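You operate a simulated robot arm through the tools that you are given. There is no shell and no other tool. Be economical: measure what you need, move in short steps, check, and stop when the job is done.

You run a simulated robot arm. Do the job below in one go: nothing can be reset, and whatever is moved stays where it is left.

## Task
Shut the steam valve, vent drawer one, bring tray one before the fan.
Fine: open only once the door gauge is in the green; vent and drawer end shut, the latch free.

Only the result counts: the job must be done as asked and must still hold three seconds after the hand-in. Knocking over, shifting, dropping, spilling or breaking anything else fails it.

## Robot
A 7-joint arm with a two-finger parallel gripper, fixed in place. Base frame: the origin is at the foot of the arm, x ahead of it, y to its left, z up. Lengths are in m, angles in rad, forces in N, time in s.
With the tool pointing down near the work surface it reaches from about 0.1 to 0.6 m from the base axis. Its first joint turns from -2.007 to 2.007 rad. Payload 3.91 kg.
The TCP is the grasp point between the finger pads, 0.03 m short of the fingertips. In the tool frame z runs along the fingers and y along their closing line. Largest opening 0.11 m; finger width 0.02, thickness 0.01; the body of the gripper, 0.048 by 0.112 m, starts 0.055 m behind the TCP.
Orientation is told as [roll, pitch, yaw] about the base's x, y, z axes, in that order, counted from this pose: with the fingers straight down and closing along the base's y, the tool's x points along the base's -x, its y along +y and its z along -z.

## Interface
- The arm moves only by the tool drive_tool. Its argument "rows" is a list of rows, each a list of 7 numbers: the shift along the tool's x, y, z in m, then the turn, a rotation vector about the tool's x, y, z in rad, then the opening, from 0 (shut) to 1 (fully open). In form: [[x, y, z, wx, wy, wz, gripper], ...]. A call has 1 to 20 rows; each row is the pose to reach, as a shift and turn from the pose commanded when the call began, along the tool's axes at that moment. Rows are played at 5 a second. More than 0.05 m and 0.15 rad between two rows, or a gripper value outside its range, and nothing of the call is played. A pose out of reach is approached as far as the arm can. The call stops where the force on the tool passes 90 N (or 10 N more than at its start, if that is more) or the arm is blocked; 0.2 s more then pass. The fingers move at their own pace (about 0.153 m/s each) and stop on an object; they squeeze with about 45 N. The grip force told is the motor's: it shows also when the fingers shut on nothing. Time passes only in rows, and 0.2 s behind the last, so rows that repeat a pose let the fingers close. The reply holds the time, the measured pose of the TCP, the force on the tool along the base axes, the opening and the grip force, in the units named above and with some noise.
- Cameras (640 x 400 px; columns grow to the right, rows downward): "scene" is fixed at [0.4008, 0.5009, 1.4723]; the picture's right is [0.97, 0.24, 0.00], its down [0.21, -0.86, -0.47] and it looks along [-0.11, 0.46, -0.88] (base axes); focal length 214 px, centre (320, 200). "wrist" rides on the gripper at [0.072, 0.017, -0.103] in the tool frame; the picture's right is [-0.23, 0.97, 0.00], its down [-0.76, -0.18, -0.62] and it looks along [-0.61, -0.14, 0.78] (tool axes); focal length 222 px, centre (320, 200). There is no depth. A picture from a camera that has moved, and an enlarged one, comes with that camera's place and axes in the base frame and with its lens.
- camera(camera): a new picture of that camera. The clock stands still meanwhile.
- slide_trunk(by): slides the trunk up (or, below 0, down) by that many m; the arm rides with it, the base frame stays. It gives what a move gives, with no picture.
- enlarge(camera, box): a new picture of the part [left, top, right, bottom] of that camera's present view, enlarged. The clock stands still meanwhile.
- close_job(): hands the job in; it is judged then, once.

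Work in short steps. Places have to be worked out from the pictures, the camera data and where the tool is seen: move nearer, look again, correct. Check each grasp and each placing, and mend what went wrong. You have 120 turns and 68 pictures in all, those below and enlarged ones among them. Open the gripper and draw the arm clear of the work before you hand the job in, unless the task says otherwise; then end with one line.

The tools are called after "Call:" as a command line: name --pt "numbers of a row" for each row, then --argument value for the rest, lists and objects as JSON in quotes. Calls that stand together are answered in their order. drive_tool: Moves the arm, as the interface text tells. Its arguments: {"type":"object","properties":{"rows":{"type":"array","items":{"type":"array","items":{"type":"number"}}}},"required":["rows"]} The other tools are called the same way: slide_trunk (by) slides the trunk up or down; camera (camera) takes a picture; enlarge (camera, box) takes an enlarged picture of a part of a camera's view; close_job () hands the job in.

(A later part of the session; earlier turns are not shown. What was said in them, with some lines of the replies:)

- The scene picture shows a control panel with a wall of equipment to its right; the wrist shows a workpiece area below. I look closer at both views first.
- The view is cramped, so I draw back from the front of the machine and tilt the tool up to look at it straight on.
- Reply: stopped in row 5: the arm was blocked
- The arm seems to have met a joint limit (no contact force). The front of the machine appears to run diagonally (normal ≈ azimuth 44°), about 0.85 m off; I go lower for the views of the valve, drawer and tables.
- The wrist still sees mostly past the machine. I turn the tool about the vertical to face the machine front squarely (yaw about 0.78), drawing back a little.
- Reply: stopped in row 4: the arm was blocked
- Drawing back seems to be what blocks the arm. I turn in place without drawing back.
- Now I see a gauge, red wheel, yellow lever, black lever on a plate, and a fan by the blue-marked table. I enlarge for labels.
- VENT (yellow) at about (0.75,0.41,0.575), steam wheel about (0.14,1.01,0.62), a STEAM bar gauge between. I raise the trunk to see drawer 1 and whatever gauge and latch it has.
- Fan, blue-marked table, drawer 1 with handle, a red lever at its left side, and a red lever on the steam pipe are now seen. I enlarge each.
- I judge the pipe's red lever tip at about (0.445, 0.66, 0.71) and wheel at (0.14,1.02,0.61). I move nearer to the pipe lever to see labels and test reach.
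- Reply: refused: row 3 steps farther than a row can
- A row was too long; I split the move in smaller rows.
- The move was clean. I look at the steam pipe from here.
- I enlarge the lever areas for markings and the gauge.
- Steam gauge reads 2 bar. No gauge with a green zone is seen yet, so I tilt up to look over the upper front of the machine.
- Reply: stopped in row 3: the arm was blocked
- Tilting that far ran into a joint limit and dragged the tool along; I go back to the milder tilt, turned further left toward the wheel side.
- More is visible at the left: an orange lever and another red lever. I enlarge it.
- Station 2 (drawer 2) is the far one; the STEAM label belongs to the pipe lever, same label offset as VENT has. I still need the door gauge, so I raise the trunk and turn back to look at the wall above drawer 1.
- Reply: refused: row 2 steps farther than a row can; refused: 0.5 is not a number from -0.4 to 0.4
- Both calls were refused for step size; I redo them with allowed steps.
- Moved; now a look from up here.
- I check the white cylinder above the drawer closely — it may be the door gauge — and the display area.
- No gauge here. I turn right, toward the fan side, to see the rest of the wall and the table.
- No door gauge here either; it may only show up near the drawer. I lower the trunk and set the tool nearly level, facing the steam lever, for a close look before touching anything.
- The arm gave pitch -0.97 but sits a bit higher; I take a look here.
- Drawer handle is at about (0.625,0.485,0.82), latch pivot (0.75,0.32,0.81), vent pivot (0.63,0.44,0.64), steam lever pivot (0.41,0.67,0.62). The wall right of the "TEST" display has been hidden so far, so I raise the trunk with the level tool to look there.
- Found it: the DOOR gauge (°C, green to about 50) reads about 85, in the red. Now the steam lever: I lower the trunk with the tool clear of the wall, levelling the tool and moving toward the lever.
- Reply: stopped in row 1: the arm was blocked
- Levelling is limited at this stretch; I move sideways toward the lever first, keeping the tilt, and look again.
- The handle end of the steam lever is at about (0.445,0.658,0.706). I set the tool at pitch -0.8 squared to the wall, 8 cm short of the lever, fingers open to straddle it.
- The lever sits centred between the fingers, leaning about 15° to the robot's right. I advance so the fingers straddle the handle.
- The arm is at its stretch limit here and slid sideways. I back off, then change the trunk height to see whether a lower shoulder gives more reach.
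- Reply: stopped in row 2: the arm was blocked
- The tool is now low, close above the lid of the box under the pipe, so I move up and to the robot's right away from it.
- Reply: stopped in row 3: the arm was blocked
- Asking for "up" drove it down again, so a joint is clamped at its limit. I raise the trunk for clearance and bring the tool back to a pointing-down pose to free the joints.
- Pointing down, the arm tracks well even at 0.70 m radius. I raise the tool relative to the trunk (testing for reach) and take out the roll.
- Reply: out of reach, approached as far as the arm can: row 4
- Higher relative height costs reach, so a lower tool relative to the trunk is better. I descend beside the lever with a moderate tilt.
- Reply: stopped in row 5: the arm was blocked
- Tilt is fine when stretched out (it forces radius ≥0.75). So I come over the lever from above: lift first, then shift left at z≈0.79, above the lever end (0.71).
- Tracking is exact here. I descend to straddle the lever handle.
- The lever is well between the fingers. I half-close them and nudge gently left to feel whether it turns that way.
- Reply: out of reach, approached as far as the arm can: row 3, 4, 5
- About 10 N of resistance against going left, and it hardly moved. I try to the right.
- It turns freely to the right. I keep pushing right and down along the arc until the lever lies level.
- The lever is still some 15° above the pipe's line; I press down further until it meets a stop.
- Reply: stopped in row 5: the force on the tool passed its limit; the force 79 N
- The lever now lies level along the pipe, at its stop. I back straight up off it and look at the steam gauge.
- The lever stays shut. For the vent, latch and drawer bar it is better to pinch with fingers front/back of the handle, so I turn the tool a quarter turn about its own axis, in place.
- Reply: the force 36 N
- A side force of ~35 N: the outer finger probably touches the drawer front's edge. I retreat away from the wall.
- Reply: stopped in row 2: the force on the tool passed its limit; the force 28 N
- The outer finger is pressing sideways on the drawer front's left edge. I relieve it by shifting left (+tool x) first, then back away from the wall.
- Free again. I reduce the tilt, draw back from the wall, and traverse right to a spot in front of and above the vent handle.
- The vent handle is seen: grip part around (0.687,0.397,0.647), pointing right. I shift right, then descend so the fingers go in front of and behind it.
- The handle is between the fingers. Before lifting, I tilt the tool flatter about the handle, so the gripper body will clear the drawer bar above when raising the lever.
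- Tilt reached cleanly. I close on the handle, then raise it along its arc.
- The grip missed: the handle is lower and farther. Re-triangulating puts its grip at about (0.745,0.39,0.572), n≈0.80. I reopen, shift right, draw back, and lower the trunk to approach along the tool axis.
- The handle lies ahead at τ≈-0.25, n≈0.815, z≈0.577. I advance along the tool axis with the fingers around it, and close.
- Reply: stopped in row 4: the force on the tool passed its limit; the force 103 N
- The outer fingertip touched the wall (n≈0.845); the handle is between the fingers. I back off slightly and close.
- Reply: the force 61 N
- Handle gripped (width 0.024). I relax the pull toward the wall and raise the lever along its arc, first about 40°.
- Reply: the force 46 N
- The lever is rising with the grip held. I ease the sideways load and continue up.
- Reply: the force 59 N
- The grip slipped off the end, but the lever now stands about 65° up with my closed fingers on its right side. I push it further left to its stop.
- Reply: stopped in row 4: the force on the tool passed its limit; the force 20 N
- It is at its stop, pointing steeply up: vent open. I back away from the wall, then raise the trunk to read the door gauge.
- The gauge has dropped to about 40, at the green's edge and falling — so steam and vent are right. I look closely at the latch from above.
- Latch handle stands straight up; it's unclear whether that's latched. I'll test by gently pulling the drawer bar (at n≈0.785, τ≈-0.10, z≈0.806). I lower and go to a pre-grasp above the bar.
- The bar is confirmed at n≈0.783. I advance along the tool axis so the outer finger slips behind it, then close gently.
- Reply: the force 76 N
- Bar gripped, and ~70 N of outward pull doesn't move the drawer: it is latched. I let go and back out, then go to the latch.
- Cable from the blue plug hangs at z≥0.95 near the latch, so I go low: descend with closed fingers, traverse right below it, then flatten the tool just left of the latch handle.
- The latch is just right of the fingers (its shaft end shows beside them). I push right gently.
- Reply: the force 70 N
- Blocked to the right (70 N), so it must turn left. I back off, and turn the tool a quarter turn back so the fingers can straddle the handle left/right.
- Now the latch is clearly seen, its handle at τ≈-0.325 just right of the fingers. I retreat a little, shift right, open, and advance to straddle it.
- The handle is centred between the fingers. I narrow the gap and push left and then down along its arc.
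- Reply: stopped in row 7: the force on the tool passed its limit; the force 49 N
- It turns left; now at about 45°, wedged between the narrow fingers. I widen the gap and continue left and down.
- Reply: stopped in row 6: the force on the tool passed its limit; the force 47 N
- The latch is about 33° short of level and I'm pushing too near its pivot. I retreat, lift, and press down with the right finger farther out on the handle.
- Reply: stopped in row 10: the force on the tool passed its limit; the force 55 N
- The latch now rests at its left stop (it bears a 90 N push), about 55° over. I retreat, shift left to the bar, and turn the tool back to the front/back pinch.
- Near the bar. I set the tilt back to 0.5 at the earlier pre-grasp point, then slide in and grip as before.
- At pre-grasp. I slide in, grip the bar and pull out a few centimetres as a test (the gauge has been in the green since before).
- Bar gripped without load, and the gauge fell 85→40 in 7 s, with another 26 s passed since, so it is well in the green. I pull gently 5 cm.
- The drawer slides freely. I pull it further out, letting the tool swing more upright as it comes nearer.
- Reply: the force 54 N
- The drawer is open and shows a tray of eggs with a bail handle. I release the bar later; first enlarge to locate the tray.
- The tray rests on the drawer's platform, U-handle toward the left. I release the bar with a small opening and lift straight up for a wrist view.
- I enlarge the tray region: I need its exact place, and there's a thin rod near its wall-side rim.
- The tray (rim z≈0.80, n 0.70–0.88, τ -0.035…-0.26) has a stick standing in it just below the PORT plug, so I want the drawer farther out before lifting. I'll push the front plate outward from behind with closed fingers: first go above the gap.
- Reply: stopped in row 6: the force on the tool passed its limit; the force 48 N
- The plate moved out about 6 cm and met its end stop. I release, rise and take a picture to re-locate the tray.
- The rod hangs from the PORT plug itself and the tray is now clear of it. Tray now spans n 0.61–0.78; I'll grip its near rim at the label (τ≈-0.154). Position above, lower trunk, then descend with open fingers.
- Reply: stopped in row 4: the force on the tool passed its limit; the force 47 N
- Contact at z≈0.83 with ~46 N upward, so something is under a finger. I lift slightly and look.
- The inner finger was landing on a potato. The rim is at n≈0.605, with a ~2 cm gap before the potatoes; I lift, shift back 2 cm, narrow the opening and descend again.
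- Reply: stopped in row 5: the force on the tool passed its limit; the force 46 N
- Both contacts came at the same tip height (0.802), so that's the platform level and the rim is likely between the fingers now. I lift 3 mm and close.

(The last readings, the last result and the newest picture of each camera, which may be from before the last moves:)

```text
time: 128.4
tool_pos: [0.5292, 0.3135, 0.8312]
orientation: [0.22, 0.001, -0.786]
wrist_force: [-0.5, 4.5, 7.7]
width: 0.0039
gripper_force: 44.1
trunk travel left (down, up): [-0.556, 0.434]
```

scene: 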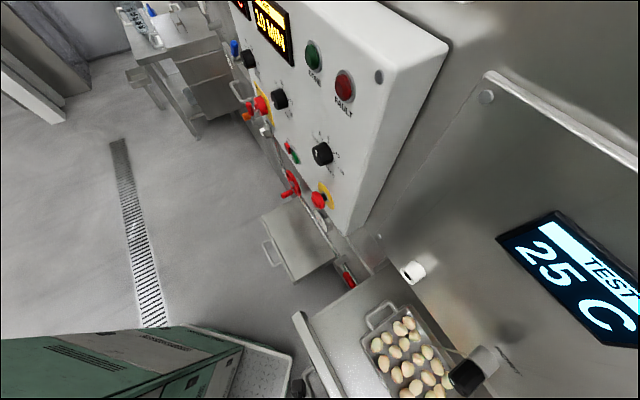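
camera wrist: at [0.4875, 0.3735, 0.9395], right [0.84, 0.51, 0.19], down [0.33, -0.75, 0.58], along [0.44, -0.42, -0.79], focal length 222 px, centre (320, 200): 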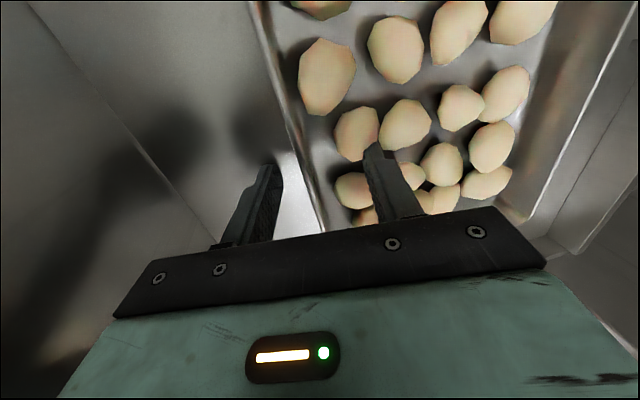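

Gripped on something 4 mm thick — the tray wall. I lift 2 cm slowly and check force.

Call:
drive_tool --pt "0 0.001 -0.006 0 0 0 0" --pt "0 0.002 -0.013 0 0 0 0" --pt "0 0.004 -0.02 0 0 0 0" --pt "0 0.004 -0.02 0 0 0 0"

```text
time: 129.4
tool_pos: [0.5293, 0.3125, 0.851]
orientation: [0.22, -0.001, -0.786]
wrist_force: [-0.1, 0.8, -4.4]
width: 0.004
gripper_force: 44.0
trunk travel left (down, up): [-0.556, 0.434]
```

Load about 4–5 N. I lift a little more to see whether the whole tray is off.

Call:
drive_tool --pt "0 0.002 -0.01 0 0 0 0" --pt "0 0.004 -0.02 0 0 0 0" --pt "0 0.004 -0.02 0 0 0 0"

Call:
camera --camera "wrist"

```text
time: 130.2
tool_pos: [0.529, 0.3137, 0.8728]
orientation: [0.22, -0.001, -0.787]
wrist_force: [0.6, 0.1, -4.6]
width: 0.0039
gripper_force: 43.8
trunk travel left (down, up): [-0.556, 0.434]
```

```text
1 pictures are left
camera wrist: at [0.4734, 0.3599, 0.977], right [0.83, 0.51, 0.21], down [0.32, -0.76, 0.57], along [0.45, -0.41, -0.79], focal length 222 px, centre (320, 200)
```

wrist: 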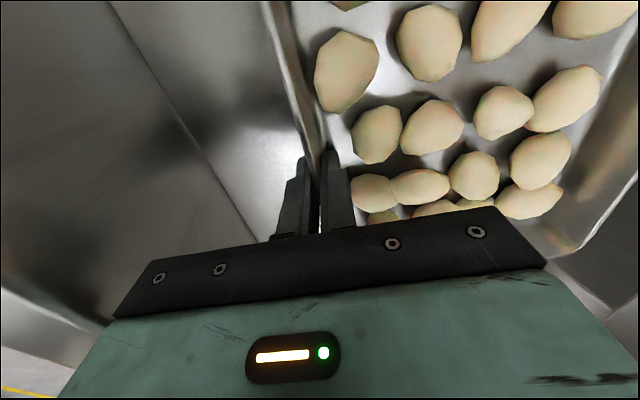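

The tray hangs level and firm (≈4.6 N). I raise it with the trunk above the plate, then bring it toward me and afterwards slide right toward the blue rectangle (n 0.39–0.62, τ -0.49…-0.85, table z≈0.86).

Call:
slide_trunk --by 0.13

Call:
drive_tool --pt "0 -0.01 -0.002 0 0 0 0" --pt "0 -0.03 -0.007 0 0 0 0" --pt "0 -0.055 -0.012 0 0 0 0" --pt "0 -0.08 -0.018 0 0 0 0" --pt "0 -0.105 -0.023 0 0 0 0" --pt "0 -0.13 -0.029 0 0 0 0" --pt "0 -0.155 -0.035 0 0 0 0" --pt "0 -0.17 -0.038 0 0 0 0" --pt "0 -0.1786 -0.04 0 0 0 0"

```text
time: 131.8
tool_pos: [0.5293, 0.3143, 1.0014]
orientation: [0.221, -0.002, -0.787]
wrist_force: [0.2, 0.8, -4.1]
width: 0.0035
gripper_force: 44.1
trunk travel left (down, up): [-0.686, 0.304]
```

```text
time: 133.8
tool_pos: [0.3997, 0.1851, 1.0017]
orientation: [0.22, -0.002, -0.786]
wrist_force: [0.5, -0.1, -4.6]
width: 0.004
gripper_force: 43.9
trunk travel left (down, up): [-0.686, 0.304]
```

Exact. Now slide right 0.49 m, keeping n and height.

Call:
drive_tool --pt "-0.01 0 0 0 0 0 0" --pt "-0.03 0 0 0 0 0 0" --pt "-0.06 0 0 0 0 0 0" --pt "-0.09 0 0 0 0 0 0" --pt "-0.12 0 0 0 0 0 0" --pt "-0.15 0 0 0 0 0 0" --pt "-0.18 0 0 0 0 0 0" --pt "-0.21 0 0 0 0 0 0" --pt "-0.24 0 0 0 0 0 0" --pt "-0.27 0 0 0 0 0 0" --pt "-0.3 0 0 0 0 0 0" --pt "-0.33 0 0 0 0 0 0" --pt "-0.36 0 0 0 0 0 0" --pt "-0.39 0 0 0 0 0 0" --pt "-0.42 0 0 0 0 0 0" --pt "-0.45 0 0 0 0 0 0" --pt "-0.475 0 0 0 0 0 0" --pt "-0.493 0 0 0 0 0 0"

```text
time: 137.6
tool_pos: [0.746, -0.1594, 1.0042]
orientation: [0.221, -0.002, -0.785]
wrist_force: [-0.7, -0.4, -5.5]
width: 0.0039
gripper_force: 44.0
trunk travel left (down, up): [-0.686, 0.304]
```

On target in position. I lower to about 3–4 cm above the table and use the last picture to check the placing.

Call:
drive_tool --pt "0 -0.005 0.022 0 0 0 0" --pt "0 -0.01 0.045 0 0 0 0" --pt "0 -0.0153 0.0683 0 0 0 0" --pt "0 -0.0153 0.0683 0 0 0 0"

Call:
camera --camera "wrist"

```text
time: 138.6
tool_pos: [0.7474, -0.1631, 0.9348]
orientation: [0.219, -0.001, -0.786]
wrist_force: [-0.1, -1.1, -3.5]
width: 0.0038
gripper_force: 43.8
trunk travel left (down, up): [-0.686, 0.304]
```

```text
0 pictures are left
camera wrist: at [0.691, -0.1163, 1.0401], right [0.83, 0.51, 0.21], down [0.32, -0.76, 0.57], along [0.45, -0.41, -0.79], focal length 222 px, centre (320, 200)
```

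wrist: 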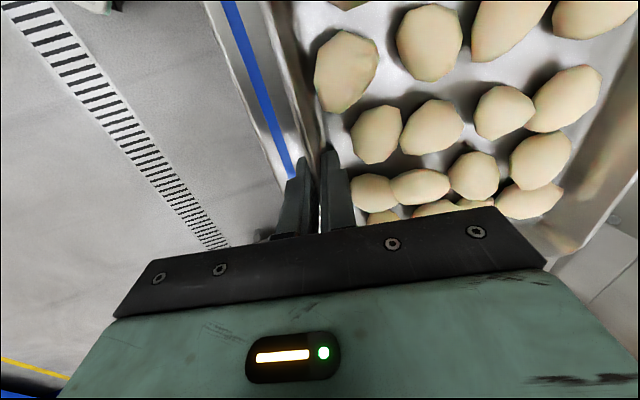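

The near blue line is at n≈0.396 and the tray rim at 0.42, as planned. I lower the tray onto the table slowly, with a 2 cm shift right to centre it.

Call:
drive_tool --pt "-0.01 -0.002 0.01 0 0 0 0" --pt "-0.02 -0.004 0.02 0 0 0 0" --pt "-0.02 -0.006 0.028 0 0 0 0" --pt "-0.02 -0.0075 0.034 0 0 0 0" --pt "-0.02 -0.0085 0.039 0 0 0 0"

```text
time: 139.8
tool_pos: [0.7616, -0.18, 0.8951]
orientation: [0.22, -0.002, -0.787]
wrist_force: [-3.1, -3.1, 12.8]
width: 0.0038
gripper_force: 43.8
trunk travel left (down, up): [-0.686, 0.304]
```

It touches down at z≈0.895 as expected. I settle 3 mm more, then open slightly.

Call:
drive_tool --pt "0 0 0.001 0 0 0 0" --pt "0 0 0.001 0 0 0 0.12" --pt "0 0 0.001 0 0 0 0.18" --pt "0 0 0.001 0 0 0 0.18"

```text
time: 140.8
tool_pos: [0.7625, -0.1794, 0.8923]
orientation: [0.222, -0.002, -0.788]
wrist_force: [8.0, 1.6, 22.2]
width: 0.015
gripper_force: 0.1
trunk travel left (down, up): [-0.686, 0.304]
```

Released; I withdraw straight along the finger axis.

Call:
drive_tool --pt "0 0 -0.01 0 0 0 0.2" --pt "0 0 -0.03 0 0 0 0.25" --pt "0 0 -0.06 0 0 0 0.25" --pt "0 0 -0.1 0 0 0 0.25" --pt "0 0 -0.13 0 0 0 0.25"

```text
time: 142.0
tool_pos: [0.7445, -0.2028, 1.0207]
orientation: [0.22, -0.001, -0.787]
wrist_force: [-0.4, -0.3, 0.7]
width: 0.0273
gripper_force: 0.1
trunk travel left (down, up): [-0.686, 0.304]
```

The tray is placed and I'm clear. I now go back left along the same line, in front of the drawer, at this height with closed fingers.

Call:
drive_tool --pt "0.01 -0.01 0 0 0 0 0.25" --pt "0.04 -0.015 0 0 0 0 0" --pt "0.07 -0.015 0 0 0 0 0" --pt "0.1 -0.015 0 0 0 0 0" --pt "0.13 -0.015 0 0 0 0 0" --pt "0.16 -0.015 0 0 0 0 0" --pt "0.19 -0.015 0 0 0 0 0" --pt "0.22 -0.015 0 0 0 0 0" --pt "0.25 -0.015 0 0 0 0 0" --pt "0.28 -0.015 0 0 0 0 0" --pt "0.31 -0.015 0 0 0 0 0" --pt "0.34 -0.015 0 0 0 0 0" --pt "0.37 -0.015 0 0 0 0 0" --pt "0.4 -0.015 0 0 0 0 0" --pt "0.44 -0.015 0 0 0 0 0" --pt "0.48 -0.015 0 0 0 0 0" --pt "0.52 -0.015 0 0 0 0 0" --pt "0.55 -0.015 0 0 0 0 0" --pt "0.57 -0.015 0 0 0 0 0"

Call:
slide_trunk --by -0.14

```text
time: 146.0
tool_pos: [0.3302, 0.1956, 1.013]
orientation: [0.22, -0.002, -0.785]
wrist_force: [-0.4, 0.1, -0.1]
width: 0.0
gripper_force: 37.3
out of reach, approached as far as the arm can: row 14, 15
trunk travel left (down, up): [-0.686, 0.304]
```

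```text
time: 147.7
tool_pos: [0.3296, 0.1941, 0.8733]
orientation: [0.22, -0.001, -0.788]
wrist_force: [-1.2, 0.0, 0.4]
width: 0.0
gripper_force: 37.3
trunk travel left (down, up): [-0.546, 0.444]
```

In front of the drawer plate, above the bar. I push the drawer in, flattening the tool as it goes out.

Call:
drive_tool --pt "0 0.039 0.009 0 0 0 0" --pt "0 0.078 0.017 0 0 0 0" --pt "0 0.112 0.025 0 0 0 0" --pt "0 0.146 0.033 0 0 0 0" --pt "0 0.18 0.04 -0.06 0 0 0" --pt "0 0.214 0.048 -0.12 0 0 0" --pt "0 0.248 0.055 -0.18 0 0 0" --pt "0 0.282 0.063 -0.24 0 0 0" --pt "0 0.316 0.071 -0.3 0 0 0" --pt "0 0.35 0.078 -0.36 0 0 0"

```text
time: 149.9
tool_pos: [0.5842, 0.4519, 0.8723]
orientation: [0.581, -0.002, -0.787]
wrist_force: [-1.0, 0.2, -0.5]
width: 0.0
gripper_force: 37.5
trunk travel left (down, up): [-0.546, 0.444]
```

Sliding with hardly any force. I push the remaining few centimetres slowly until it meets its stop.

Call:
drive_tool --pt "0 0.017 0.011 0 0 0 0" --pt "0 0.033 0.022 0 0 0 0" --pt "0 0.046 0.03 0 0 0 0" --pt "0 0.054 0.0356 0 0 0 0" --pt "0 0.0627 0.041 0 0 0 0" --pt "0 0.071 0.0466 0 0 0 0" --pt "0 0.079 0.052 0 0 0 0"

```text
time: 151.2
tool_pos: [0.6314, 0.4978, 0.8742]
orientation: [0.557, -0.007, -0.787]
wrist_force: [-34.6, -58.7, 28.5]
width: 0.0
gripper_force: 37.6
trunk travel left (down, up): [-0.546, 0.444]
stopped in row 6: the force on the tool passed its limit (the readings are from after the stop); the commanded pose is now the measured one
```

The plate is back at its shut position (n≈0.823) with 70+ N against the stop: drawer shut. I back off, go down in front of the wall to the left of the raised vent lever.

Call:
drive_tool --pt "0 -0.028 -0.018 0 0 0 0" --pt "0 -0.057 -0.036 0 0 0 0" --pt "-0.02 -0.085 -0.053 0 0 0 0" --pt "-0.046 -0.085 -0.053 0 0 0 0"

Call:
slide_trunk --by -0.19

```text
time: 152.2
tool_pos: [0.5968, 0.3969, 0.8687]
orientation: [0.558, -0.005, -0.786]
wrist_force: [-0.1, 0.0, 0.3]
width: 0.0
gripper_force: 37.9
trunk travel left (down, up): [-0.546, 0.444]
```

```text
time: 154.3
tool_pos: [0.5974, 0.3951, 0.681]
orientation: [0.56, -0.006, -0.787]
wrist_force: [0.1, -0.1, -0.3]
width: 0.0
gripper_force: 38.1
trunk travel left (down, up): [-0.356, 0.634]
```

In place. I flatten to tilt 0.8 and advance beside the vent lever, on its left.

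Call:
drive_tool --pt "0 0.018 0.011 -0.08 0 0 0" --pt "0 0.036 0.022 -0.16 0 0 0" --pt "0 0.054 0.034 -0.24 0 0 0" --pt "0 0.072 0.045 -0.24 0 0 0"

```text
time: 155.3
tool_pos: [0.6601, 0.458, 0.6798]
orientation: [0.802, -0.008, -0.787]
wrist_force: [0.1, -0.1, 0.1]
width: 0.0
gripper_force: 37.3
trunk travel left (down, up): [-0.356, 0.634]
```

Clear so far. I push right, then down along the lever's arc, toward level.

Call:
drive_tool --pt "-0.015 0 0 0 0 0 0" --pt "-0.03 0 0 0 0 0 0" --pt "-0.045 0 0 0 0 0 0" --pt "-0.06 -0.003 0.003 0 0 0 0" --pt "-0.075 -0.007 0.007 0 0 0 0" --pt "-0.085 -0.014 0.014 0 0 0 0" --pt "-0.09 -0.021 0.021 0 0 0 0" --pt "-0.092 -0.028 0.028 0 0 0 0"

```text
time: 157.1
tool_pos: [0.7233, 0.3922, 0.6413]
orientation: [0.799, -0.003, -0.788]
wrist_force: [0.4, 0.9, 0.7]
width: 0.0
gripper_force: 37.3
trunk travel left (down, up): [-0.356, 0.634]
```

No load yet (the levers move with little force). I press further down until a stop is felt.

Call:
drive_tool --pt "0 -0.005 0.005 0 0 0 0" --pt "0 -0.01 0.01 0 0 0 0" --pt "0 -0.015 0.015 0 0 0 0" --pt "0 -0.02 0.02 0 0 0 0" --pt "0 -0.025 0.025 0 0 0 0" --pt "0 -0.03 0.03 0 0 0 0" --pt "0 -0.035 0.035 0 0 0 0"

```text
time: 158.4
tool_pos: [0.7296, 0.3984, 0.6225]
orientation: [0.834, -0.008, -0.788]
wrist_force: [5.8, 7.1, 9.8]
width: 0.0
gripper_force: 37.7
trunk travel left (down, up): [-0.356, 0.634]
stopped in row 6: the force on the tool passed its limit (the readings are from after the stop); the commanded pose is now the measured one
```

Firm stop at z≈0.622, just where the level handle should be: vent shut. I back away, rise, and re-check that the drawer plate is still fully in.

Call:
drive_tool --pt "0 0.015 -0.013 0 0 0 0" --pt "0.02 0.0 -0.04 0 0 0 0" --pt "0.06 -0.02 -0.06 0.1 0 0 0" --pt "0.1 -0.039 -0.086 0.2 0 0 0" --pt "0.12 -0.045 -0.09 0.25 0 0 0"

Call:
slide_trunk --by 0.21

```text
refused: row 4 steps farther than a row can; nothing moved
```

```text
time: 160.6
tool_pos: [0.7278, 0.3962, 0.8262]
orientation: [0.821, -0.007, -0.785]
wrist_force: [-21.5, -26.3, -25.7]
width: 0.0
gripper_force: 37.4
trunk travel left (down, up): [-0.566, 0.424]
```

The refused move let the trunk rise with the tool still near the wall; the −26 N suggests it pressed up against the latch handle, which may have been turned. I retreat down and back, then I'll re-set the latch to its free stop.

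Call:
drive_tool --pt "0 -0.015 0.01 0 0 0 0" --pt "0 -0.035 -0.01 0 0 0 0" --pt "0 -0.055 -0.035 0 0 0 0" --pt "0 -0.083 -0.0595 0 0 0 0"

```text
time: 161.6
tool_pos: [0.6561, 0.3277, 0.8121]
orientation: [0.832, -0.009, -0.788]
wrist_force: [0.2, -0.1, -0.1]
width: 0.0001
gripper_force: 37.8
trunk travel left (down, up): [-0.566, 0.424]
```

To redo the latch I turn the tool back to the left/right orientation here, slightly higher and clear of the front.

Call:
drive_tool --pt "0 0.01 0 0 0 -0.14 0" --pt "0 0.02 0 0 0 -0.28 0" --pt "0 0.03 0 0 0 -0.42 0" --pt "0 0.04 -0.003 0 0 -0.56 0" --pt "0 0.05 -0.005 0 0 -0.7 0" --pt "0 0.05 -0.005 0 0 -0.84 0" --pt "0 0.05 -0.005 0 0 -0.98 0" --pt "0 0.05 -0.005 0 0 -1.12 0" --pt "0 0.05 -0.005 0 0 -1.26 0" --pt "0 0.05 -0.005 0 0 -1.4 0" --pt "0 0.05 -0.005 0 0 -1.54 0"

```text
time: 164.0
tool_pos: [0.6803, 0.3489, 0.8508]
orientation: [0.017, -0.832, 0.753]
wrist_force: [0.0, -0.1, 0.2]
width: 0.0001
gripper_force: 37.7
trunk travel left (down, up): [-0.566, 0.424]
```

I retreat slightly, go to the right of the latch (τ≈-0.355), and advance beside it.

Call:
drive_tool --pt "0.01 0 -0.011 0 -0.04 0 0" --pt "0.02 -0.03 -0.022 0 -0.08 0 0" --pt "0.02 -0.07 -0.022 0 -0.12 0 0" --pt "0.01 -0.11 -0.018 0 -0.17 0 0" --pt "0.0 -0.12 -0.01 0 -0.17 0 0" --pt "-0.015 -0.12 0.005 0 -0.17 0 0" --pt "-0.032 -0.12 0.02 0 -0.17 0 0" --pt "-0.0465 -0.12 0.035 0 -0.17 0 0"

```text
time: 165.8
tool_pos: [0.8049, 0.3027, 0.8571]
orientation: [0.027, -0.999, 0.742]
wrist_force: [-0.3, 0.6, -0.4]
width: 0.0
gripper_force: 37.8
trunk travel left (down, up): [-0.566, 0.424]
```

No contact; I'm right of the latch. I sweep left to feel and carry the handle to its stop.

Call:
drive_tool --pt "0 0.012 0 0 0 0 0" --pt "0 0.024 0 0 0 0 0" --pt "0 0.036 0 0 0 0 0" --pt "0 0.048 0 0 0 0 0" --pt "0 0.06 0 0 0 0 0" --pt "0 0.072 0 0 0 0 0" --pt "0 0.084 0 0 0 0 0"

```text
time: 167.4
tool_pos: [0.7553, 0.3551, 0.867]
orientation: [0.018, -1.013, 0.732]
wrist_force: [30.8, -28.0, 19.9]
width: 0.0
gripper_force: 37.4
trunk travel left (down, up): [-0.566, 0.424]
```

The handle bears 46 N at the same place as its earlier free stop: latch free. I back straight out, go left to the drawer's middle and tap the plate to confirm it is still shut.

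Call:
drive_tool --pt "0.003 -0.008 -0.005 0 0 0 0" --pt "0.018 -0.008 -0.028 0 0 0 0" --pt "0.032 -0.008 -0.051 0 0 0 0" --pt "0.032 0.03 -0.051 0 0 0 0" --pt "0.032 0.07 -0.051 0 0 0 0" --pt "0.032 0.11 -0.051 0 0 0 0" --pt "0.032 0.15 -0.051 0 0 0 0" --pt "0.028 0.18 -0.045 0 0 0 0" --pt "0.013 0.18 -0.02 0 0 0 0" --pt "0.0 0.18 0.0 0 0 0 0" --pt "-0.008 0.18 0.013 0 0 0 0" --pt "-0.015 0.18 0.024 0 0 0 0"

```text
time: 168.4
tool_pos: [0.7134, 0.3192, 0.8695]
orientation: [-0.001, -1.026, 0.719]
wrist_force: [6.3, -7.2, 7.1]
width: 0.0001
gripper_force: 37.5
trunk travel left (down, up): [-0.566, 0.424]
stopped in row 4: the force on the tool passed its limit (the readings are from after the stop); the commanded pose is now the measured one
```

The fingertips still brushed the handle on the way left (pushing it only toward its free stop). I retreat farther out before going left.

Call:
drive_tool --pt "0.0 -0.008 0 0 0 0 0" --pt "0.012 -0.008 -0.018 0 0.05 0 0" --pt "0.024 -0.008 -0.036 0 0.12 0 0" --pt "0.036 -0.008 -0.055 0 0.2 0 0"

```text
time: 169.4
tool_pos: [0.6667, 0.2693, 0.8642]
orientation: [-0.001, -0.82, 0.72]
wrist_force: [8.8, -4.1, 8.2]
width: 0.0001
gripper_force: 37.4
trunk travel left (down, up): [-0.566, 0.424]
```

A residual 12 N means the drawer is being dragged along by friction on the latch handle. I move right to detach, then retreat and come round to push the drawer shut again.

Call:
drive_tool --pt "0 -0.012 0 0 0 0 0" --pt "0 -0.025 0 0 0 0 0" --pt "0 -0.035 0 0 0 0 0"

```text
time: 170.2
tool_pos: [0.6902, 0.2458, 0.8633]
orientation: [0.001, -0.819, 0.723]
wrist_force: [-0.6, 0.3, -0.7]
width: 0.0002
gripper_force: 37.4
trunk travel left (down, up): [-0.566, 0.424]
```

Free now. I retreat toward the robot, then left to the middle of the drawer.

Call:
drive_tool --pt "0.027 0 -0.029 0 0.08 0 0" --pt "0.054 0 -0.058 0 0.16 0 0" --pt "0.082 0 -0.088 0 0.24 0 0" --pt "0.109 0 -0.117 0 0.32 0 0" --pt "0.136 0 -0.146 0 0.42 0 0" --pt "0.136 0.04 -0.146 0 0.42 0 0" --pt "0.136 0.08 -0.146 0 0.42 0 0" --pt "0.136 0.12 -0.146 0 0.42 0 0" --pt "0.136 0.16 -0.146 0 0.42 0 0" --pt "0.136 0.2 -0.146 0 0.42 0 0" --pt "0.136 0.214 -0.146 0 0.42 0 0"

```text
time: 172.6
tool_pos: [0.3993, 0.2746, 0.8671]
orientation: [0.0, -0.403, 0.721]
wrist_force: [-0.6, 0.3, 0.6]
width: 0.0001
gripper_force: 37.5
trunk travel left (down, up): [-0.566, 0.424]
```

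I push the drawer plate in again, above the bar.

Call:
drive_tool --pt "-0.032 0.002 0.014 0 0 0 0" --pt "-0.064 0.005 0.027 0 0 0 0" --pt "-0.096 0.007 0.041 0 -0.03 0 0" --pt "-0.129 0.009 0.055 0 -0.07 0 0" --pt "-0.161 0.011 0.068 0 -0.11 0 0" --pt "-0.193 0.014 0.082 0 -0.15 0 0" --pt "-0.225 0.016 0.096 0 -0.19 0 0" --pt "-0.25 0.018 0.106 0 -0.23 0 0" --pt "-0.268 0.019 0.114 0 -0.25 0 0" --pt "-0.28 0.02 0.119 0 -0.25 0 0" --pt "-0.289 0.02 0.123 0 -0.25 0 0" --pt "-0.298 0.021 0.127 0 -0.25 0 0" --pt "-0.307 0.022 0.131 0 -0.25 0 0"

```text
time: 175.4
tool_pos: [0.6253, 0.5013, 0.8651]
orientation: [0.0, -0.627, 0.719]
wrist_force: [-38.4, -47.2, 27.3]
width: 0.0
gripper_force: 37.6
trunk travel left (down, up): [-0.566, 0.424]
stopped in row 13: the force on the tool passed its limit (the readings are from after the stop); the commanded pose is now the measured one
```

Drawer shut again at the same stop (n≈0.822). I retreat straight away from it, without sideways contact, and open the gripper once clear.

Call:
drive_tool --pt "0.012 0 -0.009 0 0 0 0" --pt "0.04 0 -0.029 0 0.03 0 0" --pt "0.073 0 -0.053 0 0.08 0 0" --pt "0.105 0 -0.076 0 0.14 0 0" --pt "0.138 0 -0.1 0 0.2 0 0" --pt "0.17 0 -0.123 0 0.26 0 0" --pt "0.203 0 -0.147 0 0.32 0 0" --pt "0.243 0 -0.176 0 0.38 0 0.5" --pt "0.243 0 -0.176 0 0.38 0 1" --pt "0.243 0 -0.176 0 0.38 0 1"

```text
time: 177.6
tool_pos: [0.4031, 0.3055, 0.8642]
orientation: [-0.002, -0.251, 0.72]
wrist_force: [0.4, 0.6, -0.8]
width: 0.1098
gripper_force: 0.1
trunk travel left (down, up): [-0.566, 0.424]
```

The arm is clear and the gripper is open. I have no pictures left, but the force readings show the steam lever, vent and drawer at their shut stops and the latch at its free stop. The tray is inside the blue rectangle, so I hand in.

Call:
close_job

```text
The job is handed in.
```

The job is handed in: steam valve and vent shut, tray one set down in the blue rectangle before the fan, drawer one shut and its latch free. The final vent, drawer and latch positions were checked by touch only, as my pictures had run out. When I last read the door gauge, at about 40, it was at the edge of the green and falling; I opened the drawer about 26 s later without reading it again. Near the end I bumped the latch and dragged the drawer partly open, then set both back.
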